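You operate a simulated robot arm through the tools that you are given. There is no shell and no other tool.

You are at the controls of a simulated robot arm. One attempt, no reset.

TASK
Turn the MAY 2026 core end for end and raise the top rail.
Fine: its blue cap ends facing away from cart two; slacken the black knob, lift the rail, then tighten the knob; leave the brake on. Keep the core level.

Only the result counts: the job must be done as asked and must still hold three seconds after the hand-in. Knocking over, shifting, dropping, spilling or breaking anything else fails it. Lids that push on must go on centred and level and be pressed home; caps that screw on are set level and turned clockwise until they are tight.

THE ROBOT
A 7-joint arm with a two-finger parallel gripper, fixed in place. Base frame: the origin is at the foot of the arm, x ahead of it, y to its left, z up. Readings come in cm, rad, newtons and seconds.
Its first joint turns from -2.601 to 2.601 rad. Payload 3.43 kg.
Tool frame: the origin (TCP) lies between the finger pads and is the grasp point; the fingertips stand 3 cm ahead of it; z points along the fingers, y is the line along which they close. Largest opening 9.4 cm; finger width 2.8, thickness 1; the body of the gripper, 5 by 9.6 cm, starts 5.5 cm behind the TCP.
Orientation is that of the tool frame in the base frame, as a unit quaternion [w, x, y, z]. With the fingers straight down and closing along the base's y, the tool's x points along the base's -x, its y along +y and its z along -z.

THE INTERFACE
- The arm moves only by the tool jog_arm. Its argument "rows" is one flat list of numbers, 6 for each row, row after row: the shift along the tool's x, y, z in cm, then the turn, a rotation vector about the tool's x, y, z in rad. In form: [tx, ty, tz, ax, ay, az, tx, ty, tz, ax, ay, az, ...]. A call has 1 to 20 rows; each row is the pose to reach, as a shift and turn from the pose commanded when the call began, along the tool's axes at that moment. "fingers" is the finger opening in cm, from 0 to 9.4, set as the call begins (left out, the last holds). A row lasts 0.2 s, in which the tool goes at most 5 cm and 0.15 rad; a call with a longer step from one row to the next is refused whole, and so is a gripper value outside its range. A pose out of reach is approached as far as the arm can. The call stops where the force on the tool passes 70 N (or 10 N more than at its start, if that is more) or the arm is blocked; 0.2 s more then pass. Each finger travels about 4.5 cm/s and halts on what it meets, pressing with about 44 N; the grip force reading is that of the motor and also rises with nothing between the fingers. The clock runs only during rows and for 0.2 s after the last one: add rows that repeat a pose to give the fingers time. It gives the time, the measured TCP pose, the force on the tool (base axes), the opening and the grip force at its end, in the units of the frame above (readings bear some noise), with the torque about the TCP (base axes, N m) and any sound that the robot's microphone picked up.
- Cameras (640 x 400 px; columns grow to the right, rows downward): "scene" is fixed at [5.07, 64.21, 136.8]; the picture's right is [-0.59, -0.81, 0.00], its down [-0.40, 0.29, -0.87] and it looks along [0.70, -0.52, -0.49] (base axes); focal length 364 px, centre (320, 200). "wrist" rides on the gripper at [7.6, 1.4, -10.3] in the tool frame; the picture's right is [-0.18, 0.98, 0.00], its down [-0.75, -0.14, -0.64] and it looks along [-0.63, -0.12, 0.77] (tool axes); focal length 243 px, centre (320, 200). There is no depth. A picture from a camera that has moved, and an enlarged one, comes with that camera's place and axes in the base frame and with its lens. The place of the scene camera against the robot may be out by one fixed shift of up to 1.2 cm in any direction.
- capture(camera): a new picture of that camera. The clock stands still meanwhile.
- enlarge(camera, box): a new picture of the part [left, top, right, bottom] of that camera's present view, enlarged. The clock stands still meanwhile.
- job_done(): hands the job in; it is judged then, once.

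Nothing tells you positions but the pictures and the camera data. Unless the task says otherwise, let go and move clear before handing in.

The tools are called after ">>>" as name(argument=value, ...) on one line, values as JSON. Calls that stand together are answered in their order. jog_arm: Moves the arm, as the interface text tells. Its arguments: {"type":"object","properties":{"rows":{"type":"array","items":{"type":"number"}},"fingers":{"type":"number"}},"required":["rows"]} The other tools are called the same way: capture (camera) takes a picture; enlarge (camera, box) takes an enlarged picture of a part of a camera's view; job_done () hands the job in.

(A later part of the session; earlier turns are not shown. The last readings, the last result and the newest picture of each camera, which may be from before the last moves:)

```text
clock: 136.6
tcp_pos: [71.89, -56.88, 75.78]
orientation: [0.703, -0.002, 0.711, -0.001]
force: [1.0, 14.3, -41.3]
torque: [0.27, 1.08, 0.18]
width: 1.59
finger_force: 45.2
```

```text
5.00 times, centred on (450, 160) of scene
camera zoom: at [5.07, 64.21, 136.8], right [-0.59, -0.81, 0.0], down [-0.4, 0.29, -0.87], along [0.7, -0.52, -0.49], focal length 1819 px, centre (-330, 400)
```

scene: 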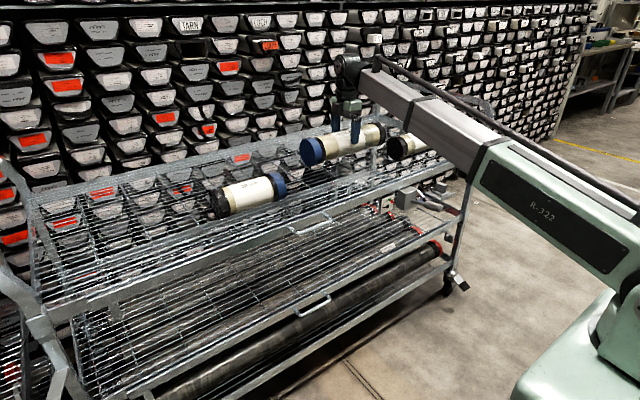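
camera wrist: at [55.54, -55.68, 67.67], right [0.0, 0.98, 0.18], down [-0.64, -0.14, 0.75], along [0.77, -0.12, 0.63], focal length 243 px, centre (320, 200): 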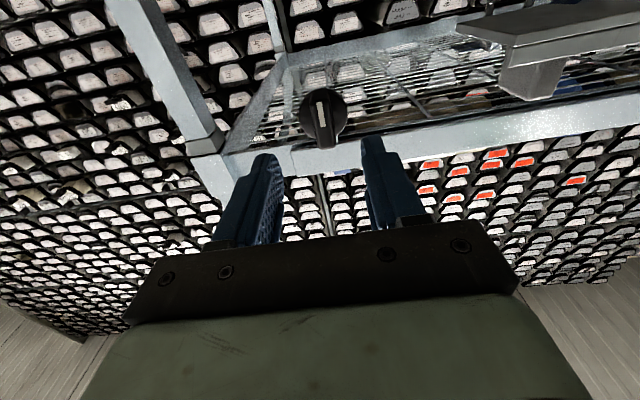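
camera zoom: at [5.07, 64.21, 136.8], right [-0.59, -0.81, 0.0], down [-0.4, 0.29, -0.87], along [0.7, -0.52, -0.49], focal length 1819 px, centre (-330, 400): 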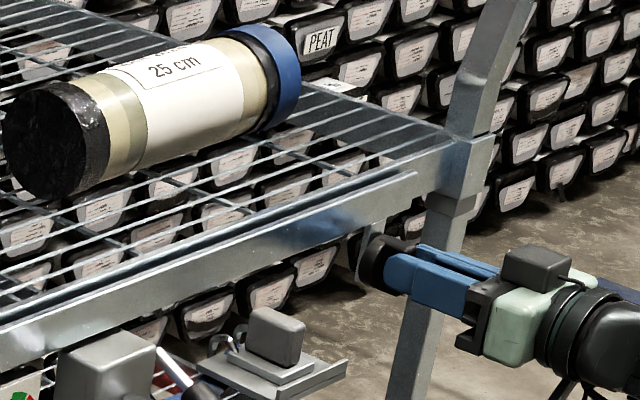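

The knob did not rise, so this strip is fixed to the cart and the rail slides past it. I'll ease back down to unload it, then look at the gauge and hardware again for what changed.

>>> jog_arm(rows=[0.2, 0, 0, 0, 0, 0, 0.4, 0, 0, 0, 0, 0, 0.6, 0, 0, 0, 0, 0, 0.8, 0, 0, 0, 0, 0, 0.8, 0, 0, 0, 0, 0])

>>> enlarge(camera="scene", box=[375, 175, 455, 225])

>>> enlarge(camera="scene", box=[380, 185, 410, 210])

```text
clock: 137.8
tcp_pos: [71.91, -56.99, 75.86]
orientation: [0.709, 0.0, 0.705, 0.002]
force: [14.6, 7.9, 39.4]
torque: [0.06, -0.97, 0.14]
width: 1.6
finger_force: 45.6
```

```text
8.00 times, centred on (415, 200) of scene
camera zoom: at [5.07, 64.21, 136.8], right [-0.59, -0.81, 0.0], down [-0.4, 0.29, -0.87], along [0.7, -0.52, -0.49], focal length 2910 px, centre (-440, 200)
```

zoom: 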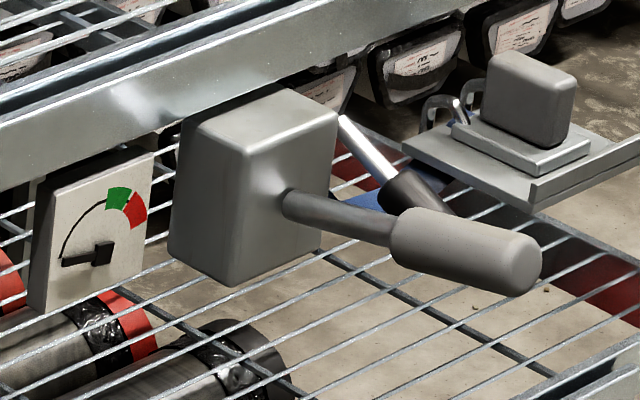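

```text
16.00 times, centred on (395, 198) of scene
camera zoom: at [5.07, 64.21, 136.8], right [-0.59, -0.81, 0.0], down [-0.4, 0.29, -0.87], along [0.7, -0.52, -0.49], focal length 5821 px, centre (-880, 240)
```

zoom: 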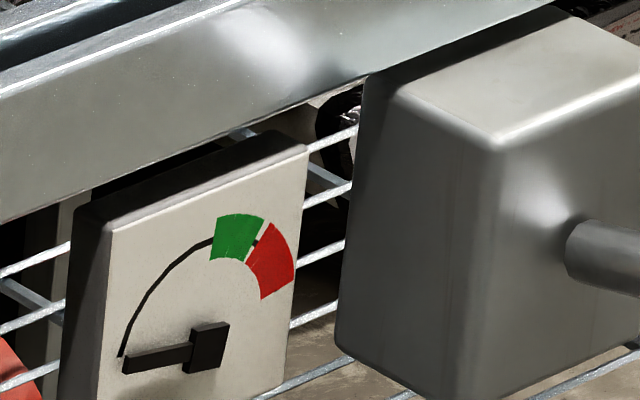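

The knob is fixed to the cart; my fingers only slid 0.4 cm along the wing. The rail may catch at the top of its travel, or hold by friction when the knob is only partly slack. I'll regrip the wing centrally and feel the tightening torque while turning clockwise.

>>> jog_arm(rows=[-0.4, 0, 0, 0, 0, 0, -0.4, 0, 0, 0, 0, 0])

>>> jog_arm(rows=[0, 0, 0, 0, 0, 0, 0, 0, 0, 0, 0, 0], fingers=3.5)

```text
clock: 138.4
tcp_pos: [71.94, -56.92, 75.71]
orientation: [0.706, -0.001, 0.708, 0.001]
force: [9.4, 10.4, 15.4]
torque: [0.05, -1.71, 0.15]
width: 1.59
finger_force: 44.7
```

```text
clock: 139.0
tcp_pos: [71.87, -56.99, 75.77]
orientation: [0.705, 0.0, 0.709, 0.0]
force: [-0.2, 0.5, 0.8]
torque: [0.01, -0.02, 0.0]
width: 3.5
finger_force: 0.0
```

>>> jog_arm(rows=[0.32, 0.09, 0.1, 0, 0, 0, 0.32, 0.09, 0.1, 0, 0, 0])

>>> jog_arm(rows=[0, 0, 0, 0, 0, 0, 0, 0, 0, 0, 0, 0, 0, 0, 0, 0, 0, 0], fingers=0)

>>> jog_arm(rows=[0, 0, 0, 0, 0, 0.13, 0, 0, 0, 0, 0, 0.26, 0, 0, 0, 0, 0, 0.39, 0, 0, 0, 0, 0, 0.52, 0, 0, 0, 0, 0, 0.65, 0, 0, 0, 0, 0, 0.78, 0, 0, 0, 0, 0, 0.91, 0, 0, 0, 0, 0, 1.04, 0, 0, 0, 0, 0, 1.17, 0, 0, 0, 0, 0, 1.3, 0, 0, 0, 0, 0, 1.43, 0, 0, 0, 0, 0, 1.57])

```text
clock: 139.6
tcp_pos: [72.16, -56.81, 75.37]
orientation: [0.706, 0.0, 0.709, 0.0]
force: [0.4, 0.0, 0.2]
torque: [-0.04, 0.01, 0.0]
width: 3.48
finger_force: 0.1
```

```text
clock: 140.4
tcp_pos: [72.02, -56.94, 75.41]
orientation: [0.706, 0.0, 0.708, 0.0]
force: [1.0, -3.6, -0.5]
torque: [0.02, 0.09, -0.02]
width: 1.6
finger_force: 44.9
```

```text
clock: 143.0
tcp_pos: [72.04, -56.92, 75.34]
orientation: [0.498, 0.502, 0.5, 0.5]
force: [14.8, -16.9, 1.1]
torque: [-0.02, -0.09, 0.43]
width: 1.6
finger_force: 45.2
```

Still no resistance at a quarter turn before the original position. I'll continue in smaller steps, reading the torque.

>>> jog_arm(rows=[0, 0, 0, 0, 0, 0.1, 0, 0, 0, 0, 0, 0.2, 0, 0, 0, 0, 0, 0.3, 0, 0, 0, 0, 0, 0.4])

>>> jog_arm(rows=[0, 0, 0, 0, 0, 0.1, 0, 0, 0, 0, 0, 0.2, 0, 0, 0, 0, 0, 0.3])

>>> jog_arm(rows=[0, 0, 0, 0, 0, 0.1, 0, 0, 0, 0, 0, 0.2, 0, 0, 0, 0, 0, 0.3])

```text
clock: 144.0
tcp_pos: [72.0, -56.81, 75.34]
orientation: [0.389, 0.591, 0.391, 0.588]
force: [20.1, -13.9, -0.2]
torque: [0.01, -0.07, -0.86]
width: 1.57
finger_force: 45.2
```

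```text
clock: 144.8
tcp_pos: [72.02, -56.79, 75.46]
orientation: [0.298, 0.643, 0.297, 0.64]
force: [21.2, -20.1, -5.9]
torque: [-0.01, -0.56, 0.24]
width: 1.58
finger_force: 45.3
```

```text
clock: 145.6
tcp_pos: [72.02, -56.82, 75.42]
orientation: [0.199, 0.68, 0.199, 0.677]
force: [8.8, -19.2, -11.9]
torque: [0.01, -0.5, 0.18]
width: 1.58
finger_force: 45.3
```

>>> jog_arm(rows=[0, 0, 0, 0, 0, 0.08, 0, 0, 0, 0, 0, 0.15])

>>> jog_arm(rows=[0, 0, 0, 0, 0, 0.08, 0, 0, 0, 0, 0, 0.15])

>>> enlarge(camera="wrist", box=[220, 60, 440, 260])

```text
clock: 146.2
tcp_pos: [71.94, -56.95, 75.36]
orientation: [0.147, 0.693, 0.148, 0.69]
force: [10.8, -14.4, -7.0]
torque: [0.01, 1.16, -0.81]
width: 1.56
finger_force: 44.9
```

```text
clock: 146.8
tcp_pos: [71.96, -56.96, 75.31]
orientation: [0.096, 0.702, 0.096, 0.699]
force: [4.4, -12.6, -9.5]
torque: [0.0, 0.74, -0.57]
width: 1.58
finger_force: 45.3
```

```text
2.00 times, centred on (330, 160) of wrist
camera zoom: at [61.81, -56.2, 83.17], right [0.0, -1.0, 0.08], down [-0.65, -0.06, -0.76], along [0.76, -0.06, -0.64], focal length 485 px, centre (300, 280)
```

zoom: 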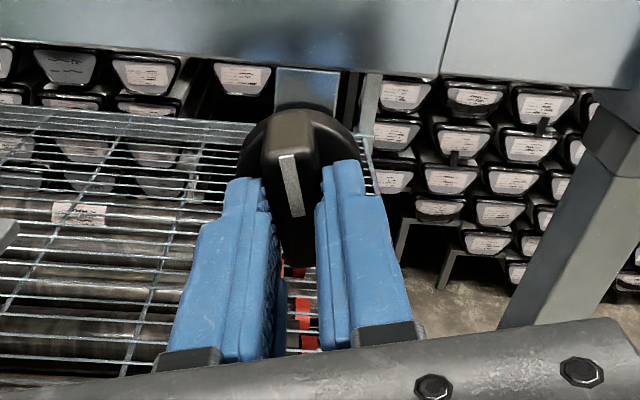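

>>> jog_arm(rows=[0, 0, 0, 0, 0, 0.05, 0, 0, 0, 0, 0, 0.1])

>>> jog_arm(rows=[0, 0, 0, 0, 0, 0.05, 0, 0, 0, 0, 0, 0.1])

>>> jog_arm(rows=[0, 0, 0, 0, 0, 0.05, 0, 0, 0, 0, 0, 0.1])

>>> jog_arm(rows=[0, 0, 0, 0, 0, 0.05, 0, 0, 0, 0, 0, 0.1])

```text
clock: 147.4
tcp_pos: [72.1, -56.93, 75.37]
orientation: [0.06, 0.706, 0.061, 0.703]
force: [7.5, -6.4, -9.8]
torque: [0.03, 1.58, -0.46]
width: 1.61
finger_force: 45.1
```

```text
clock: 148.0
tcp_pos: [72.01, -56.93, 75.37]
orientation: [0.025, 0.708, 0.025, 0.705]
force: [7.5, -6.3, -12.3]
torque: [-0.03, 0.88, -0.1]
width: 1.57
finger_force: 45.0
```

```text
clock: 148.6
tcp_pos: [72.09, -56.84, 75.36]
orientation: [-0.009, 0.708, -0.011, 0.706]
force: [8.0, -8.9, -10.6]
torque: [-1.41, 0.05, -0.1]
width: 1.59
finger_force: 45.1
```

```text
clock: 149.2
tcp_pos: [71.9, -56.9, 75.38]
orientation: [-0.045, 0.707, -0.047, 0.705]
force: [7.6, -12.0, -2.6]
torque: [-1.64, 0.57, 0.03]
width: 1.85
finger_force: 45.0
```

The knob runs free until it stops firmly at its original angle, about 1.5 N·m when tight. I'll back it off by only about 0.5 rad, so any residual drag can help, then lift the rail fully by the handle to see whether it catches at the top.

>>> jog_arm(rows=[0, 0, 0, 0, 0, -0.1, 0, 0, 0, 0, 0, -0.2, 0, 0, 0, 0, 0, -0.3, 0, 0, 0, 0, 0, -0.4, 0, 0, 0, 0, 0, -0.5, 0, 0, 0, 0, 0, -0.6, 0, 0, 0, 0, 0, -0.65])

>>> enlarge(camera="wrist", box=[220, 60, 440, 260])

```text
clock: 150.8
tcp_pos: [72.04, -56.96, 75.35]
orientation: [0.183, 0.684, 0.183, 0.682]
force: [17.6, -13.8, -1.4]
torque: [-0.02, 0.02, -0.48]
width: 1.57
finger_force: 44.8
```

```text
2.00 times, centred on (330, 160) of wrist
camera zoom: at [61.79, -54.28, 82.79], right [0.0, -0.94, 0.33], down [-0.64, -0.25, -0.72], along [0.76, -0.21, -0.61], focal length 485 px, centre (300, 280)
```

zoom: 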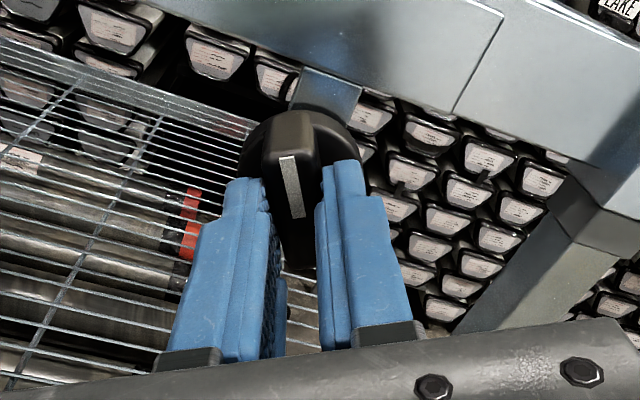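

Knob at about -0.5 rad. I'll release, back off, and retrace the safe path to the tool-down posture.

>>> jog_arm(rows=[0, 0, 0, 0, 0, 0, 0, 0, 0, 0, 0, 0, 0, 0, 0, 0, 0, 0], fingers=3.6)

>>> jog_arm(rows=[0, 0, -2, 0, 0, 0, 0, 0, -4, 0, 0, 0, 0, 0, -6, 0, 0, 0, 0, 0, -6.2, 0, 0, -0.15, 0, 0, -6.2, 0, 0, -0.3, 0, 0, -6.2, 0, 0, -0.45, 0, 0, -6.2, 0, 0, -0.6, 0, 0, -6.2, 0, 0, -0.75, 0, 0, -6.2, 0, 0, -0.9, 0, 0, -6.2, 0, 0, -1.05, 0, 0, -6.2, 0, 0, -1.2, 0, 0, -6.2, 0, 0, -1.35, 0, 0, -6.2, 0, 0, -1.5, 0, 0, -6.2, 0, 0, -1.65, 0, 0, -6.2, 0, 0, -1.8, 0, 0, -6.2, 0, 0, -1.95])

>>> jog_arm(rows=[0, 0, 0, 0, 0, -0.15, 0, 0, 0, 0, 0, -0.3, 0, 0, 0, 0, 0, -0.45, 0, 0, 0, 0, 0, -0.6, 0, 0, 0, 0, 0, -0.668, 0, 0, 0, 0, 0, -0.668])

```text
clock: 151.6
tcp_pos: [71.88, -56.78, 75.44]
orientation: [0.181, 0.684, 0.183, 0.682]
force: [0.3, -0.4, -0.9]
torque: [0.0, 0.0, 0.03]
width: 3.59
finger_force: 0.0
```

```text
clock: 155.0
tcp_pos: [65.78, -56.82, 75.45]
orientation: [0.667, 0.233, 0.669, 0.231]
force: [0.1, 0.5, -1.0]
torque: [0.01, 0.0, -0.01]
width: 3.61
finger_force: 0.1
```

```text
clock: 156.4
tcp_pos: [65.69, -56.89, 75.42]
orientation: [0.706, 0.0, 0.708, 0.0]
force: [0.1, -0.4, 0.3]
torque: [0.0, 0.04, -0.03]
width: 3.63
finger_force: 0.1
```

>>> jog_arm(rows=[-0.2, 0, -2, 0, 0.117, 0, -0.4, 0, -4, 0, 0.234, 0, -0.65, 0, -6.2, 0, 0.35, 0, -0.65, 0, -6.2, 0, 0.35, 0])

>>> jog_arm(rows=[-2.4, 0.96, -2.2, 0, 0.13, 0, -4.8, 1.9, -4.4, 0, 0.26, 0, -7.2, 2.9, -6.6, 0, 0.39, 0, -9.57, 3.84, -8.73, 0, 0.52, 0, -9.57, 3.84, -8.73, 0, 0.52, 0])

>>> jog_arm(rows=[0, 5, 0, 0, 0, 0, 0, 10, 0, 0, 0, 0, 0, 15, 0, 0, 0, 0, 0, 18, 0, 0, 0, 0, 0, 18, 0, 0, 0, 0])

>>> jog_arm(rows=[-2.6, 0.6, -1.5, 0, 0.12, 0, -5.2, 1.2, -3, 0, 0.24, 0, -7.8, 1.8, -4.6, 0, 0.36, 0, -10.4, 2.5, -6.1, 0, 0.48, 0, -13, 3.1, -7.6, 0, 0.6, 0, -15.5, 3.7, -9.16, 0, 0.7, 0, -15.5, 3.7, -9.16, 0, 0.7, 0])

```text
clock: 157.4
tcp_pos: [59.57, -56.79, 76.08]
orientation: [0.571, 0.001, 0.821, 0.0]
force: [0.7, 0.2, -1.2]
torque: [0.02, 0.0, 0.03]
width: 3.61
finger_force: 0.1
```

```text
clock: 158.6
tcp_pos: [54.72, -53.14, 88.06]
orientation: [0.341, 0.0, 0.94, 0.002]
force: [0.7, -0.1, 0.0]
torque: [0.01, -0.03, 0.01]
width: 3.6
finger_force: 0.0
```

```text
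clock: 159.8
tcp_pos: [54.82, -35.1, 88.24]
orientation: [0.342, -0.001, 0.94, 0.001]
force: [0.3, 0.2, -0.4]
torque: [-0.02, 0.01, -0.01]
width: 3.63
finger_force: 0.0
```

```text
clock: 161.4
tcp_pos: [60.54, -31.55, 105.16]
orientation: [-0.001, 0.0, 1.0, 0.001]
force: [-0.2, -0.3, -0.1]
torque: [-0.02, 0.01, -0.02]
width: 3.61
finger_force: 0.0
```

Good posture kept. Now over to the handle, yawing to +90°.

>>> jog_arm(rows=[-4, 0, 0, 0, 0, 0.05, -8, 0, 0, 0, 0, 0.12, -12, 2, 0, 0, 0, 0.25, -13, 6, 0, 0, 0, 0.38, -13, 10, 0, 0, 0, 0.51, -13, 14, 0, 0, 0, 0.64, -13, 18, 0, 0, 0, 0.77, -13, 22, 0, 0, 0, 0.9, -13, 26, 0, 0, 0, 1.03, -13, 30, 0, 0, 0, 1.16, -13, 34, 0, 0, 0, 1.29, -13, 38, 0, 0, 0, 1.42, -13, 42, 0, 0, 0, 1.5, -13, 46, 1, 0, 0, 1.571, -13, 48.2, 3, 0, 0, 1.571, -13, 48.2, 5, 0, 0, 1.571], fingers=2.8)

>>> enlarge(camera="scene", box=[400, 120, 500, 200])

```text
clock: 164.8
tcp_pos: [73.66, 16.78, 100.1]
orientation: [0.0, 0.707, 0.707, 0.0]
force: [0.8, 0.1, -0.2]
torque: [0.0, -0.01, 0.03]
width: 2.81
finger_force: 0.1
```

```text
5.00 times, centred on (450, 160) of scene
camera zoom: at [5.07, 64.21, 136.8], right [-0.59, -0.81, 0.0], down [-0.4, 0.29, -0.87], along [0.7, -0.52, -0.49], focal length 1819 px, centre (-330, 400)
```

zoom: 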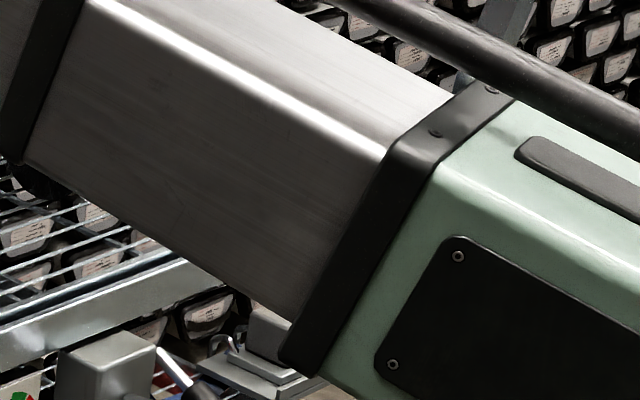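

>>> jog_arm(rows=[0, -0.1, 4, 0, 0, 0, 0, -0.15, 8, 0, 0, 0, 0, -0.15, 12, 0, 0, 0, 0, -0.15, 14.5, 0, 0, 0, 0, -0.15, 16.5, 0, 0, 0, 0, -0.15, 18, 0, 0, 0, 0, -0.15, 18.9, 0, 0, 0, 0, -0.15, 18.9, 0, 0, 0])

>>> jog_arm(rows=[0, 0, 0, 0, 0, 0, 0, 0, 0, 0, 0, 0, 0, 0, 0, 0, 0, 0], fingers=0)

>>> jog_arm(rows=[0, 0, -0.15, 0, 0, 0, 0, 0, -0.3, 0, 0, 0, 0, 0, -0.5, 0, 0, 0, 0, 0, -0.5, 0, 0, 0])

>>> enlarge(camera="scene", box=[80, 260, 120, 310])

```text
clock: 166.6
tcp_pos: [73.5, 16.62, 81.27]
orientation: [-0.001, 0.707, 0.707, -0.001]
force: [-0.1, -0.4, 0.7]
torque: [0.01, 0.04, -0.03]
width: 2.77
finger_force: 0.0
```

```text
clock: 167.4
tcp_pos: [73.44, 16.64, 81.24]
orientation: [0.0, 0.707, 0.708, 0.0]
force: [2.2, -0.9, -1.6]
torque: [0.07, -0.04, 0.99]
width: 1.14
finger_force: 45.2
```

```text
clock: 168.4
tcp_pos: [73.56, 16.73, 81.92]
orientation: [-0.001, 0.706, 0.708, -0.001]
force: [-0.8, -8.3, -20.1]
torque: [-0.77, 0.02, 1.1]
width: 1.16
finger_force: 44.6
```

```text
8.00 times, centred on (100, 285) of scene
camera zoom: at [5.07, 64.21, 136.8], right [-0.59, -0.81, 0.0], down [-0.4, 0.29, -0.87], along [0.7, -0.52, -0.49], focal length 2910 px, centre (2080, -480)
```

zoom: 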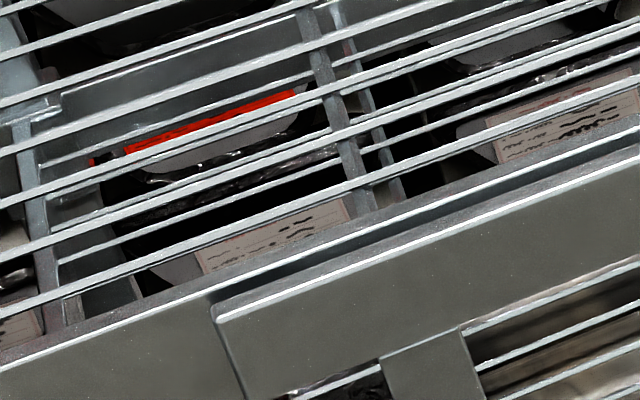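

Now there is real drag, about 20 N instead of 5, so partial slack does give friction. I'll lift another centimetre and test release at that low height.

>>> jog_arm(rows=[0, 0, -0.2, 0, 0, 0, 0, 0, -0.4, 0, 0, 0, 0, 0, -0.6, 0, 0, 0, 0, 0, -0.8, 0, 0, 0, 0, 0, -1.0, 0, 0, 0, 0, 0, -1.0, 0, 0, 0])

>>> enlarge(camera="scene", box=[80, 260, 120, 310])

>>> jog_arm(rows=[0, 0, 0, 0, 0, 0, 0, 0, 0, 0, 0, 0, 0, 0, 0, 0, 0, 0, 0, 0, 0, 0, 0, 0, 0, 0, 0, 0, 0, 0, 0, 0, 0, 0, 0, 0], fingers=2.6)

>>> enlarge(camera="scene", box=[80, 260, 120, 310])

```text
clock: 169.8
tcp_pos: [73.55, 16.77, 82.83]
orientation: [-0.002, 0.707, 0.707, 0.001]
force: [-0.5, -7.5, -15.1]
torque: [-0.53, 0.05, 1.02]
width: 1.17
finger_force: 44.5
```

```text
8.00 times, centred on (100, 285) of scene
camera zoom: at [5.07, 64.21, 136.8], right [-0.59, -0.81, 0.0], down [-0.4, 0.29, -0.87], along [0.7, -0.52, -0.49], focal length 2910 px, centre (2080, -480)
```

zoom: 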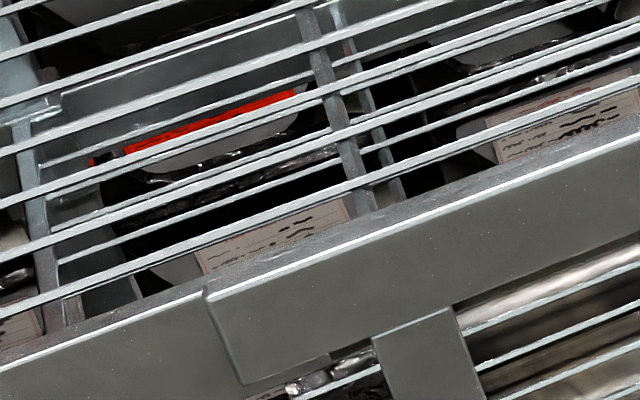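

```text
clock: 171.2
tcp_pos: [73.41, 16.83, 82.97]
orientation: [-0.002, 0.707, 0.707, -0.001]
force: [-0.3, 0.3, 0.5]
torque: [-0.01, 0.01, -0.05]
width: 2.6
finger_force: 0.1
```

```text
8.00 times, centred on (100, 285) of scene
camera zoom: at [5.07, 64.21, 136.8], right [-0.59, -0.81, 0.0], down [-0.4, 0.29, -0.87], along [0.7, -0.52, -0.49], focal length 2910 px, centre (2080, -480)
```

zoom: 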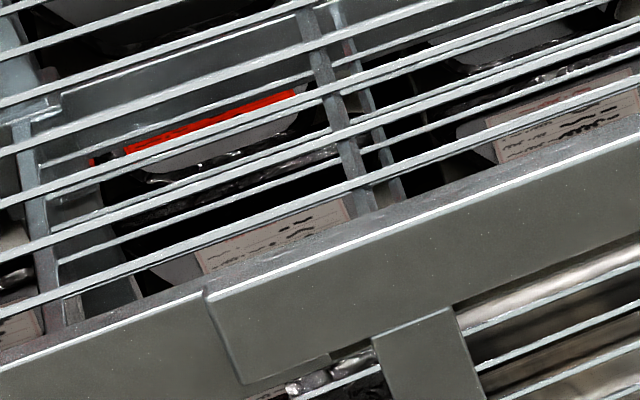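

The rail stays up on its own now. I'll regrip and lift it in steps to the top of its travel.

>>> jog_arm(rows=[0, 0.05, 0.1, 0, 0, 0, 0, 0.05, 0.1, 0, 0, 0, 0, 0.05, 0.1, 0, 0, 0, 0, 0.05, 0.1, 0, 0, 0], fingers=0)

>>> jog_arm(rows=[0, 0, -0.25, 0, 0, 0, 0, 0, -0.5, 0, 0, 0, 0, 0, -0.75, 0, 0, 0, 0, 0, -1, 0, 0, 0, 0, 0, -1.25, 0, 0, 0, 0, 0, -1.5, 0, 0, 0, 0, 0, -1.75, 0, 0, 0, 0, 0, -2, 0, 0, 0, 0, 0, -2, 0, 0, 0])

>>> jog_arm(rows=[0, 0, -0.25, 0, 0, 0, 0, 0, -0.5, 0, 0, 0, 0, 0, -0.75, 0, 0, 0, 0, 0, -1, 0, 0, 0, 0, 0, -1.25, 0, 0, 0, 0, 0, -1.5, 0, 0, 0, 0, 0, -1.75, 0, 0, 0, 0, 0, -2, 0, 0, 0, 0, 0, -2, 0, 0, 0])

>>> enlarge(camera="scene", box=[60, 230, 180, 330])

```text
clock: 172.2
tcp_pos: [73.54, 16.72, 82.64]
orientation: [-0.002, 0.707, 0.707, 0.0]
force: [-5.8, -4.2, -4.7]
torque: [0.07, 0.07, 1.04]
width: 1.14
finger_force: 45.0
```

```text
clock: 174.2
tcp_pos: [73.44, 16.87, 84.97]
orientation: [-0.003, 0.707, 0.707, 0.0]
force: [-15.3, 3.8, -14.6]
torque: [-0.04, 0.38, 1.0]
width: 1.15
finger_force: 45.6
```

```text
clock: 176.2
tcp_pos: [73.53, 16.81, 86.75]
orientation: [-0.001, 0.707, 0.707, 0.0]
force: [0.3, 0.9, -0.2]
torque: [0.0, 0.03, -0.03]
width: 0.02
finger_force: 32.9
```

```text
4.00 times, centred on (120, 280) of scene
camera zoom: at [5.07, 64.21, 136.8], right [-0.59, -0.81, 0.0], down [-0.4, 0.29, -0.87], along [0.7, -0.52, -0.49], focal length 1455 px, centre (1120, -120)
```

zoom: 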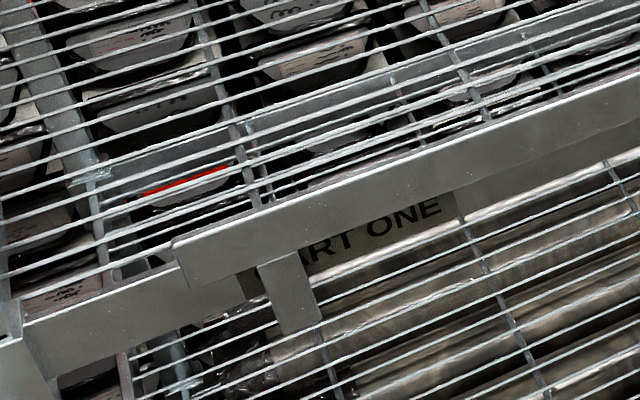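

The fingers slipped off the bar after about 4 cm of lift, so the rail probably reached its stop, and it is staying up. I'll check the rail's position.

>>> enlarge(camera="scene", box=[270, 180, 370, 240])

>>> enlarge(camera="wrist", box=[250, 0, 410, 210])

>>> enlarge(camera="scene", box=[60, 250, 160, 330])

```text
6.40 times, centred on (320, 210) of scene
camera zoom: at [5.07, 64.21, 136.8], right [-0.59, -0.81, 0.0], down [-0.4, 0.29, -0.87], along [0.7, -0.52, -0.49], focal length 2328 px, centre (320, 136)
```

zoom: 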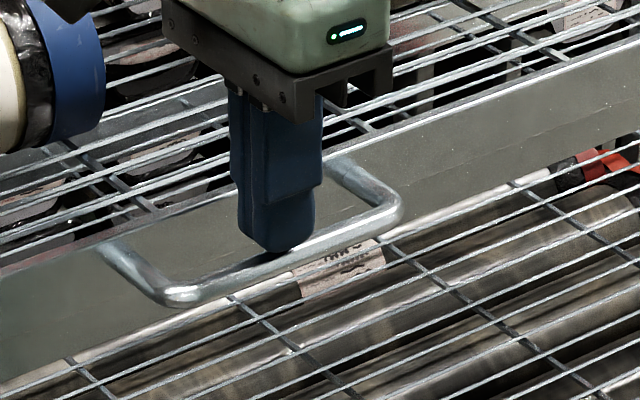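

```text
1.90 times, centred on (330, 105) of wrist
camera zoom: at [75.02, 24.42, 97.12], right [0.98, -0.18, 0.0], down [-0.14, -0.75, 0.64], along [-0.12, -0.63, -0.77], focal length 462 px, centre (301, 381)
```

zoom: 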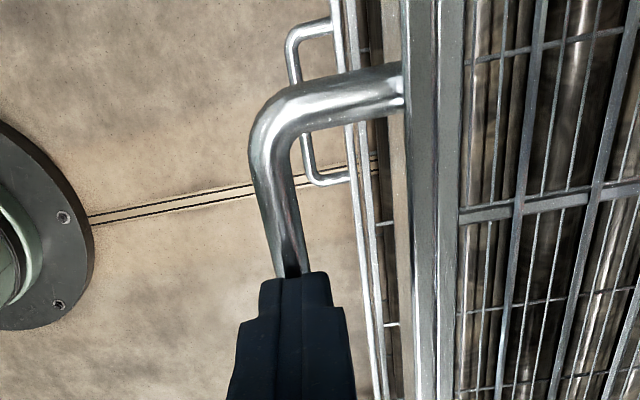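

```text
5.00 times, centred on (110, 290) of scene
camera zoom: at [5.07, 64.21, 136.8], right [-0.59, -0.81, 0.0], down [-0.4, 0.29, -0.87], along [0.7, -0.52, -0.49], focal length 1819 px, centre (1370, -250)
```

zoom: 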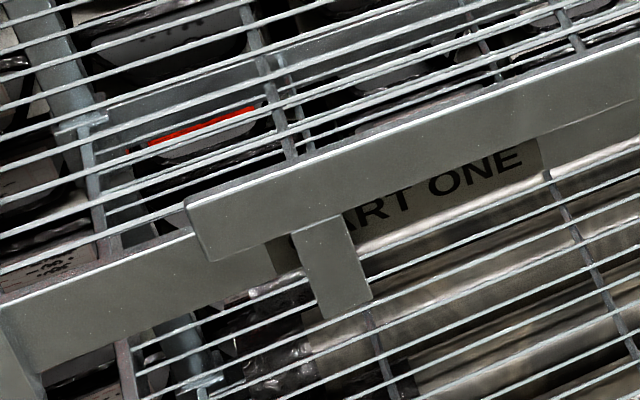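

The rail is at about +2.75 cm and held by drag; the bar slid through my fingers because I lifted too fast for the grip. I'll rise clear, reopen, regrip deeper, and lift more slowly.

>>> jog_arm(rows=[0, 0, -0.8, 0, 0, 0, 0, 0, -1.6, 0, 0, 0])

>>> jog_arm(rows=[0, 0, 0, 0, 0, 0, 0, 0, 0, 0, 0, 0], fingers=2.8)

>>> jog_arm(rows=[0, 0, 1.2, 0, 0, 0, 0, 0, 2.4, 0, 0, 0, 0, 0, 3.6, 0, 0, 0, 0, 0, 4.7, 0, 0, 0, 0, 0, 4.7, 0, 0, 0])

>>> jog_arm(rows=[0, 0, 0, 0, 0, 0, 0, 0, 0, 0, 0, 0, 0, 0, 0, 0, 0, 0], fingers=0)

```text
clock: 176.8
tcp_pos: [73.47, 16.76, 88.33]
orientation: [-0.001, 0.707, 0.707, 0.0]
force: [-0.2, -0.2, 0.5]
torque: [0.01, 0.0, 0.01]
width: 0.0
finger_force: 32.7
```

```text
clock: 177.4
tcp_pos: [73.42, 16.75, 88.38]
orientation: [-0.001, 0.707, 0.707, 0.0]
force: [0.3, 0.4, -0.1]
torque: [-0.02, 0.01, -0.01]
width: 2.79
finger_force: 0.1
```

```text
clock: 178.6
tcp_pos: [73.54, 16.79, 83.68]
orientation: [-0.001, 0.707, 0.707, 0.0]
force: [0.4, 0.8, -0.8]
torque: [0.01, -0.01, 0.02]
width: 2.78
finger_force: 0.1
```

```text
clock: 179.4
tcp_pos: [73.49, 16.85, 83.66]
orientation: [-0.001, 0.707, 0.707, 0.0]
force: [-10.3, -1.4, -2.9]
torque: [0.09, 0.09, 1.01]
width: 1.18
finger_force: 44.8
```

>>> jog_arm(rows=[0, -0.05, -0.06, 0, 0, 0, 0, -0.08, -0.12, 0, 0, 0, 0, -0.08, -0.18, 0, 0, 0, 0, -0.08, -0.24, 0, 0, 0, 0, -0.08, -0.3, 0, 0, 0, 0, -0.08, -0.36, 0, 0, 0, 0, -0.08, -0.42, 0, 0, 0, 0, -0.08, -0.48, 0, 0, 0, 0, -0.08, -0.54, 0, 0, 0, 0, -0.08, -0.6, 0, 0, 0, 0, -0.08, -0.66, 0, 0, 0, 0, -0.08, -0.72, 0, 0, 0, 0, -0.08, -0.78, 0, 0, 0, 0, -0.08, -0.84, 0, 0, 0, 0, -0.08, -0.9, 0, 0, 0, 0, -0.08, -0.96, 0, 0, 0, 0, -0.08, -1.02, 0, 0, 0])

>>> enlarge(camera="scene", box=[60, 250, 160, 330])

>>> enlarge(camera="scene", box=[270, 180, 370, 240])

```text
clock: 183.0
tcp_pos: [73.54, 16.89, 84.67]
orientation: [-0.001, 0.707, 0.708, 0.0]
force: [-7.9, -6.3, -16.6]
torque: [-0.29, 0.06, 1.02]
width: 1.15
finger_force: 45.1
```

```text
5.00 times, centred on (110, 290) of scene
camera zoom: at [5.07, 64.21, 136.8], right [-0.59, -0.81, 0.0], down [-0.4, 0.29, -0.87], along [0.7, -0.52, -0.49], focal length 1819 px, centre (1370, -250)
```

zoom: 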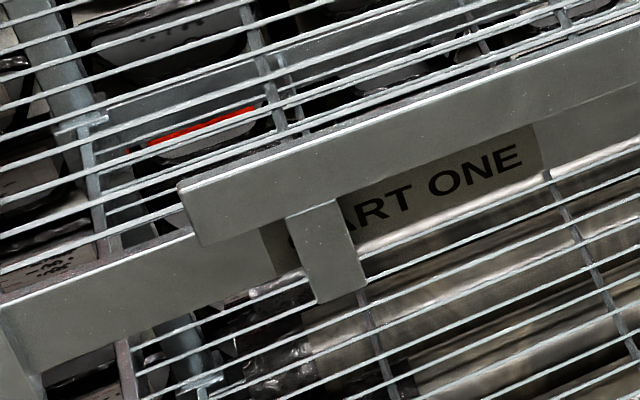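

```text
6.40 times, centred on (320, 210) of scene
camera zoom: at [5.07, 64.21, 136.8], right [-0.59, -0.81, 0.0], down [-0.4, 0.29, -0.87], along [0.7, -0.52, -0.49], focal length 2328 px, centre (320, 136)
```

zoom: 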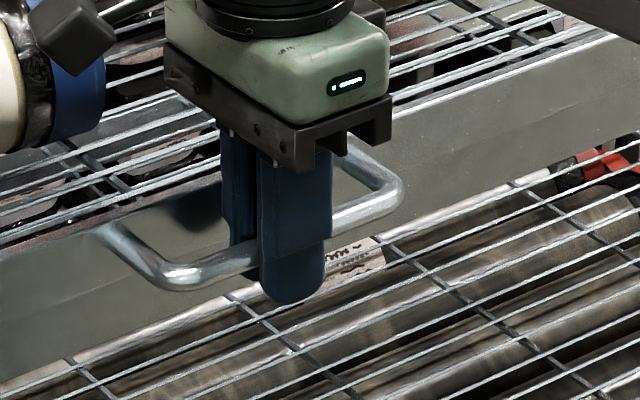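

The slow lift works: +3.7 cm, steady. I'll continue at the same pace.

>>> jog_arm(rows=[0, -0.05, -0.06, 0, 0, 0, 0, -0.05, -0.12, 0, 0, 0, 0, -0.05, -0.18, 0, 0, 0, 0, -0.05, -0.24, 0, 0, 0, 0, -0.05, -0.3, 0, 0, 0, 0, -0.05, -0.36, 0, 0, 0, 0, -0.05, -0.42, 0, 0, 0, 0, -0.05, -0.48, 0, 0, 0, 0, -0.05, -0.54, 0, 0, 0, 0, -0.05, -0.6, 0, 0, 0, 0, -0.05, -0.66, 0, 0, 0, 0, -0.05, -0.72, 0, 0, 0, 0, -0.05, -0.78, 0, 0, 0, 0, -0.05, -0.84, 0, 0, 0, 0, -0.05, -0.9, 0, 0, 0, 0, -0.05, -0.96, 0, 0, 0, 0, -0.05, -1.02, 0, 0, 0])

>>> enlarge(camera="scene", box=[60, 250, 160, 330])

```text
clock: 186.6
tcp_pos: [73.4, 16.83, 85.68]
orientation: [-0.002, 0.708, 0.707, 0.0]
force: [10.1, -7.9, -5.4]
torque: [-1.03, -0.13, 1.05]
width: 1.13
finger_force: 44.9
```

```text
5.00 times, centred on (110, 290) of scene
camera zoom: at [5.07, 64.21, 136.8], right [-0.59, -0.81, 0.0], down [-0.4, 0.29, -0.87], along [0.7, -0.52, -0.49], focal length 1819 px, centre (1370, -250)
```

zoom: 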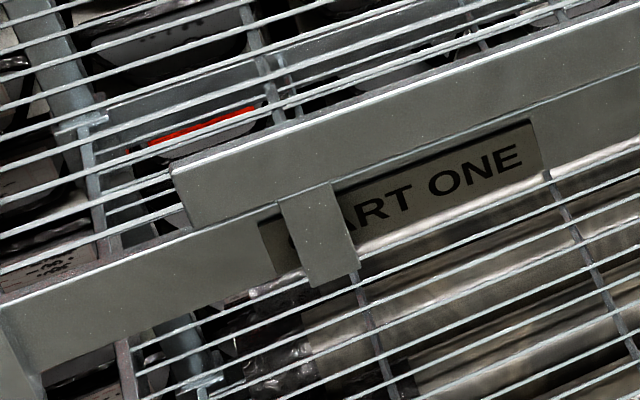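

+4.5 cm now. Continuing up.

>>> jog_arm(rows=[0, 0.03, -0.06, 0, 0, 0, 0, 0.05, -0.12, 0, 0, 0, 0, 0.05, -0.18, 0, 0, 0, 0, 0.05, -0.24, 0, 0, 0, 0, 0.05, -0.3, 0, 0, 0, 0, 0.05, -0.36, 0, 0, 0, 0, 0.05, -0.42, 0, 0, 0, 0, 0.05, -0.48, 0, 0, 0, 0, 0.05, -0.54, 0, 0, 0, 0, 0.05, -0.6, 0, 0, 0, 0, 0.05, -0.66, 0, 0, 0, 0, 0.05, -0.72, 0, 0, 0, 0, 0.05, -0.78, 0, 0, 0, 0, 0.05, -0.84, 0, 0, 0, 0, 0.05, -0.9, 0, 0, 0, 0, 0.05, -0.96, 0, 0, 0, 0, 0.05, -1.02, 0, 0, 0])

>>> enlarge(camera="scene", box=[60, 250, 160, 330])

>>> enlarge(camera="scene", box=[270, 180, 370, 240])

```text
clock: 190.2
tcp_pos: [73.55, 17.1, 86.72]
orientation: [-0.003, 0.707, 0.707, 0.0]
force: [1.3, 0.7, -36.4]
torque: [-0.07, -0.03, 1.01]
width: 1.19
finger_force: 45.3
```

```text
5.00 times, centred on (110, 290) of scene
camera zoom: at [5.07, 64.21, 136.8], right [-0.59, -0.81, 0.0], down [-0.4, 0.29, -0.87], along [0.7, -0.52, -0.49], focal length 1819 px, centre (1370, -250)
```

zoom: 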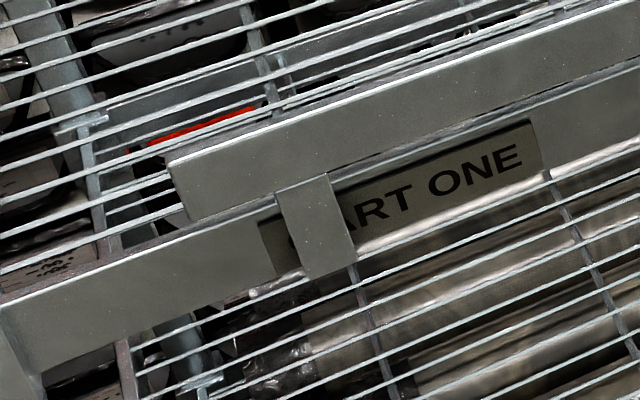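

```text
6.40 times, centred on (320, 210) of scene
camera zoom: at [5.07, 64.21, 136.8], right [-0.59, -0.81, 0.0], down [-0.4, 0.29, -0.87], along [0.7, -0.52, -0.49], focal length 2328 px, centre (320, 136)
```

zoom: 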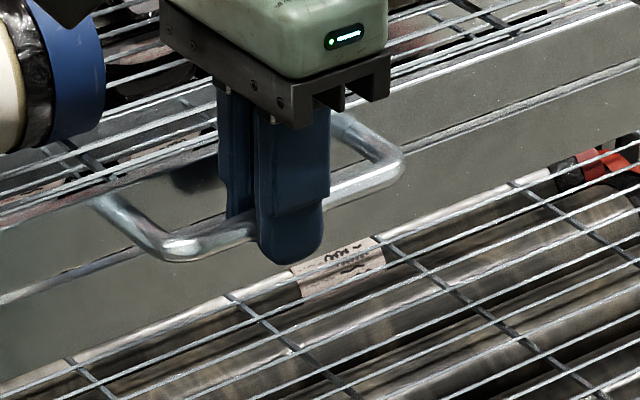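

The force rose to 36 N while the rail stopped at about +5 cm, so it is at its upper stop. I'll ease the tension, release, and check that it stays.

>>> jog_arm(rows=[0, 0, 0.1, 0, 0, 0, 0, 0, 0.15, 0, 0, 0])

>>> jog_arm(rows=[0, 0, 0, 0, 0, 0, 0, 0, 0, 0, 0, 0, 0, 0, 0, 0, 0, 0, 0, 0, 0, 0, 0, 0, 0, 0, 0, 0, 0, 0], fingers=2.8)

>>> enlarge(camera="scene", box=[60, 250, 160, 330])

```text
clock: 190.8
tcp_pos: [73.54, 16.96, 86.64]
orientation: [-0.002, 0.707, 0.707, 0.0]
force: [-3.4, 10.4, -9.4]
torque: [-0.75, 0.05, 0.95]
width: 1.18
finger_force: 45.2
```

```text
clock: 192.0
tcp_pos: [73.47, 16.81, 86.55]
orientation: [-0.002, 0.707, 0.707, -0.001]
force: [0.2, 0.7, -0.4]
torque: [0.01, 0.05, -0.01]
width: 2.79
finger_force: 0.0
```

```text
5.00 times, centred on (110, 290) of scene
camera zoom: at [5.07, 64.21, 136.8], right [-0.59, -0.81, 0.0], down [-0.4, 0.29, -0.87], along [0.7, -0.52, -0.49], focal length 1819 px, centre (1370, -250)
```

zoom: 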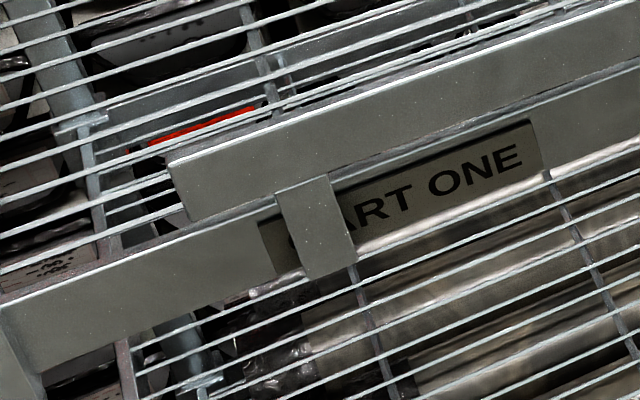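

The rail holds at its top position. Now I'll rise clear and travel back to the knob to tighten it.

>>> jog_arm(rows=[0, 0, -2, 0, 0, 0, 0, 0, -5, 0, 0, 0, 0, 0, -9, 0, 0, 0, 0, 0, -13, 0, 0, 0, 0, 0, -17, 0, 0, 0, 0, 0, -19, 0, 0, 0])

>>> jog_arm(rows=[-3, 0, 0, 0, 0, -0.1, -7, 0, 0, 0, 0, -0.22, -11, 0, 0, 0, 0, -0.35, -15, 0, 0, 0, 0, -0.48, -19, 0, 0, 0, 0, -0.61, -23, 0, 0, 0, 0, -0.74, -27, 0, 0, 0, 0, -0.87, -31, 0, 0, 0, 0, -1.0, -35, 0, 0, 0, 0, -1.13, -39, 0, 0, 0, 0, -1.26, -43, -1, 0, 0, 0, -1.39, -46, -4, 0, 0, 0, -1.5, -48.2, -7, 0, 0, 0, -1.571, -48.2, -11, 0, 0, 0, -1.571, -48.2, -13, 0, 0, 0, -1.571, -48.2, -13, 0, 0, 0, -1.571], fingers=3.8)

>>> capture(camera="scene")

```text
clock: 193.4
tcp_pos: [73.59, 16.95, 105.61]
orientation: [-0.003, 0.708, 0.707, -0.001]
force: [-0.7, 0.7, 0.0]
torque: [-0.03, -0.02, 0.0]
width: 2.82
finger_force: 0.0
```

```text
clock: 196.8
tcp_pos: [60.58, -31.38, 105.35]
orientation: [-0.001, 0.0, 1.0, 0.001]
force: [-0.6, -0.9, -0.6]
torque: [-0.02, -0.02, 0.02]
width: 3.79
finger_force: 0.0
```

```text
taken
```

scene: 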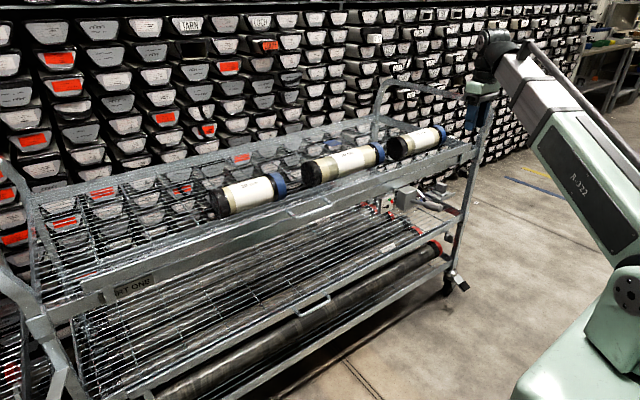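

Rail up and holding, core in place. I'll retrace the path to the knob.

>>> jog_arm(rows=[1, -0.5, 3, 0, -0.12, 0, 2, -1, 6, 0, -0.24, 0, 3, -1.5, 9, 0, -0.36, 0, 4, -2, 12, 0, -0.48, 0, 5, -2.5, 15, 0, -0.6, 0, 6, -3.5, 17, 0, -0.7, 0, 6, -3.5, 17, 0, -0.7, 0])

>>> jog_arm(rows=[0, -5, 0, 0, 0, 0, 0, -10, 0, 0, 0, 0, 0, -15, 0, 0, 0, 0, 0, -18, 0, 0, 0, 0, 0, -18, 0, 0, 0, 0])

>>> jog_arm(rows=[1, -1, 3.1, 0, -0.13, 0, 2, -2, 6.2, 0, -0.26, 0, 3, -3, 9.3, 0, -0.39, 0, 3.92, -4, 12.4, 0, -0.52, 0, 3.92, -4, 12.4, 0, -0.52, 0])

>>> jog_arm(rows=[-0.5, 0.05, 2, 0, -0.117, 0, -1, 0.1, 4, 0, -0.234, 0, -1.56, 0.1, 6.03, 0, -0.35, 0, -1.56, 0.1, 6.03, 0, -0.35, 0])

>>> enlarge(camera="wrist", box=[220, 60, 440, 260])

```text
clock: 198.4
tcp_pos: [54.49, -35.04, 88.39]
orientation: [0.342, 0.001, 0.94, 0.001]
force: [-0.1, 0.3, 0.3]
torque: [-0.03, 0.0, -0.01]
width: 3.82
finger_force: 0.1
```

```text
clock: 199.6
tcp_pos: [54.32, -52.86, 88.38]
orientation: [0.343, 0.0, 0.939, 0.001]
force: [0.6, 0.5, 1.0]
torque: [0.01, -0.01, -0.01]
width: 3.82
finger_force: 0.2
```

```text
clock: 200.8
tcp_pos: [59.44, -56.9, 76.33]
orientation: [0.572, 0.0, 0.82, 0.001]
force: [0.0, -0.4, 0.1]
torque: [-0.04, -0.01, -0.02]
width: 3.78
finger_force: 0.0
```

```text
clock: 201.8
tcp_pos: [65.58, -56.76, 75.86]
orientation: [0.706, 0.003, 0.708, -0.001]
force: [-0.6, -0.2, 0.1]
torque: [0.04, -0.03, -0.02]
width: 3.8
finger_force: 0.1
```

```text
2.00 times, centred on (330, 160) of wrist
camera zoom: at [55.28, -55.25, 68.25], right [0.0, 0.98, 0.19], down [-0.64, -0.14, 0.75], along [0.77, -0.12, 0.63], focal length 485 px, centre (300, 280)
```

zoom: 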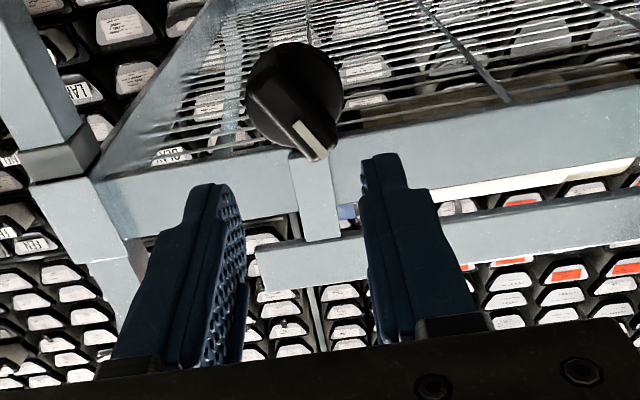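

The rail stays up, and its strip slides behind the knob, which sits at the same place with the wing tilted about 30° counter-clockwise. I'll match that angle and align.

>>> jog_arm(rows=[0.44, -0.14, 0, 0, 0, -0.13, 0.44, -0.14, 1, 0, 0, -0.26, 0.44, -0.14, 2, 0, 0, -0.39, 0.44, -0.14, 2.5, 0, 0, -0.52, 0.44, -0.14, 2.5, 0, 0, -0.52])

>>> enlarge(camera="wrist", box=[220, 60, 440, 260])

```text
clock: 203.0
tcp_pos: [68.16, -56.96, 75.4]
orientation: [0.682, -0.182, 0.685, -0.181]
force: [0.1, -0.3, 0.5]
torque: [-0.01, -0.02, -0.02]
width: 3.8
finger_force: 0.0
```

```text
2.00 times, centred on (330, 160) of wrist
camera zoom: at [57.87, -59.36, 68.13], right [0.0, 0.94, -0.33], down [-0.64, 0.25, 0.73], along [0.77, 0.21, 0.6], focal length 485 px, centre (300, 280)
```

zoom: 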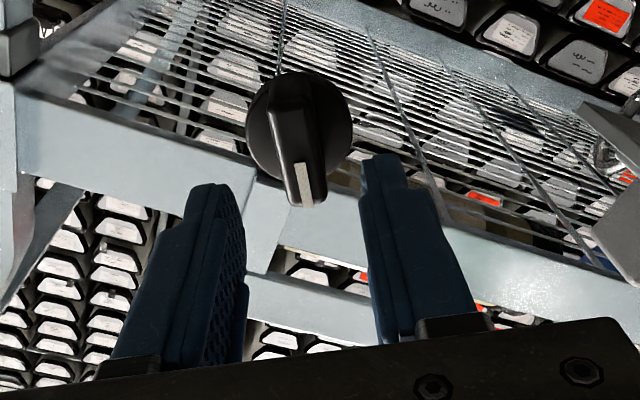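

Aligned with the wing. I'll advance, grip, and tighten clockwise, watching the torque.

>>> jog_arm(rows=[0, 0.03, 1.2, 0, 0, 0, 0, 0.03, 2.4, 0, 0, 0, 0, 0.03, 3.4, 0, 0, 0, 0, 0.03, 3.8, 0, 0, 0, 0, 0.03, 3.8, 0, 0, 0])

>>> jog_arm(rows=[0, 0, 0, 0, 0, 0, 0, 0, 0, 0, 0, 0, 0, 0, 0, 0, 0, 0], fingers=0)

>>> jog_arm(rows=[0, 0, 0, 0, 0, 0.1, 0, 0, 0, 0, 0, 0.2, 0, 0, 0, 0, 0, 0.3, 0, 0, 0, 0, 0, 0.4, 0, 0, 0, 0, 0, 0.45])

>>> jog_arm(rows=[0, 0, 0, 0, 0, 0.05, 0, 0, 0, 0, 0, 0.1])

```text
clock: 204.2
tcp_pos: [71.98, -56.77, 75.3]
orientation: [0.683, -0.182, 0.684, -0.181]
force: [-0.5, -0.2, 0.3]
torque: [0.02, 0.0, 0.03]
width: 3.79
finger_force: 0.0
```

```text
clock: 205.0
tcp_pos: [72.07, -56.98, 75.39]
orientation: [0.683, -0.18, 0.684, -0.181]
force: [5.3, -11.2, 9.2]
torque: [0.03, -0.07, -0.3]
width: 1.56
finger_force: 43.8
```

```text
clock: 206.2
tcp_pos: [71.95, -56.85, 75.41]
orientation: [0.706, -0.022, 0.708, -0.023]
force: [18.6, -21.7, 14.4]
torque: [-0.01, -0.39, -0.45]
width: 1.58
finger_force: 44.9
```

```text
clock: 206.8
tcp_pos: [71.91, -56.85, 75.29]
orientation: [0.706, 0.011, 0.708, 0.01]
force: [25.2, -22.9, 13.1]
torque: [-1.49, -0.72, -0.52]
width: 1.58
finger_force: 45.3
```

Torque rose to 1.5 N·m: the knob has reached its tight stop. A small extra turn to be sure it is home.

>>> jog_arm(rows=[0, 0, 0, 0, 0, 0.04, 0, 0, 0, 0, 0, 0.07, 0, 0, 0, 0, 0, 0.07])

>>> enlarge(camera="wrist", box=[220, 60, 440, 260])

```text
clock: 207.6
tcp_pos: [72.06, -56.85, 75.41]
orientation: [0.705, 0.037, 0.708, 0.035]
force: [15.8, -24.9, 10.1]
torque: [-1.58, -0.1, -0.27]
width: 1.79
finger_force: 45.0
```

```text
2.00 times, centred on (330, 160) of wrist
camera zoom: at [61.64, -54.62, 67.95], right [0.0, 0.96, 0.28], down [-0.64, -0.22, 0.74], along [0.77, -0.18, 0.61], focal length 485 px, centre (300, 280)
```

zoom: 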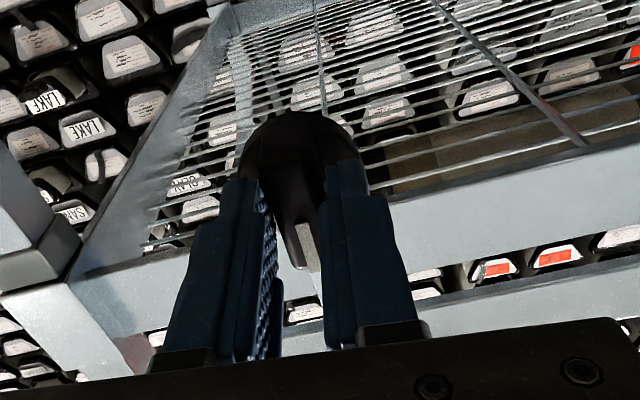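

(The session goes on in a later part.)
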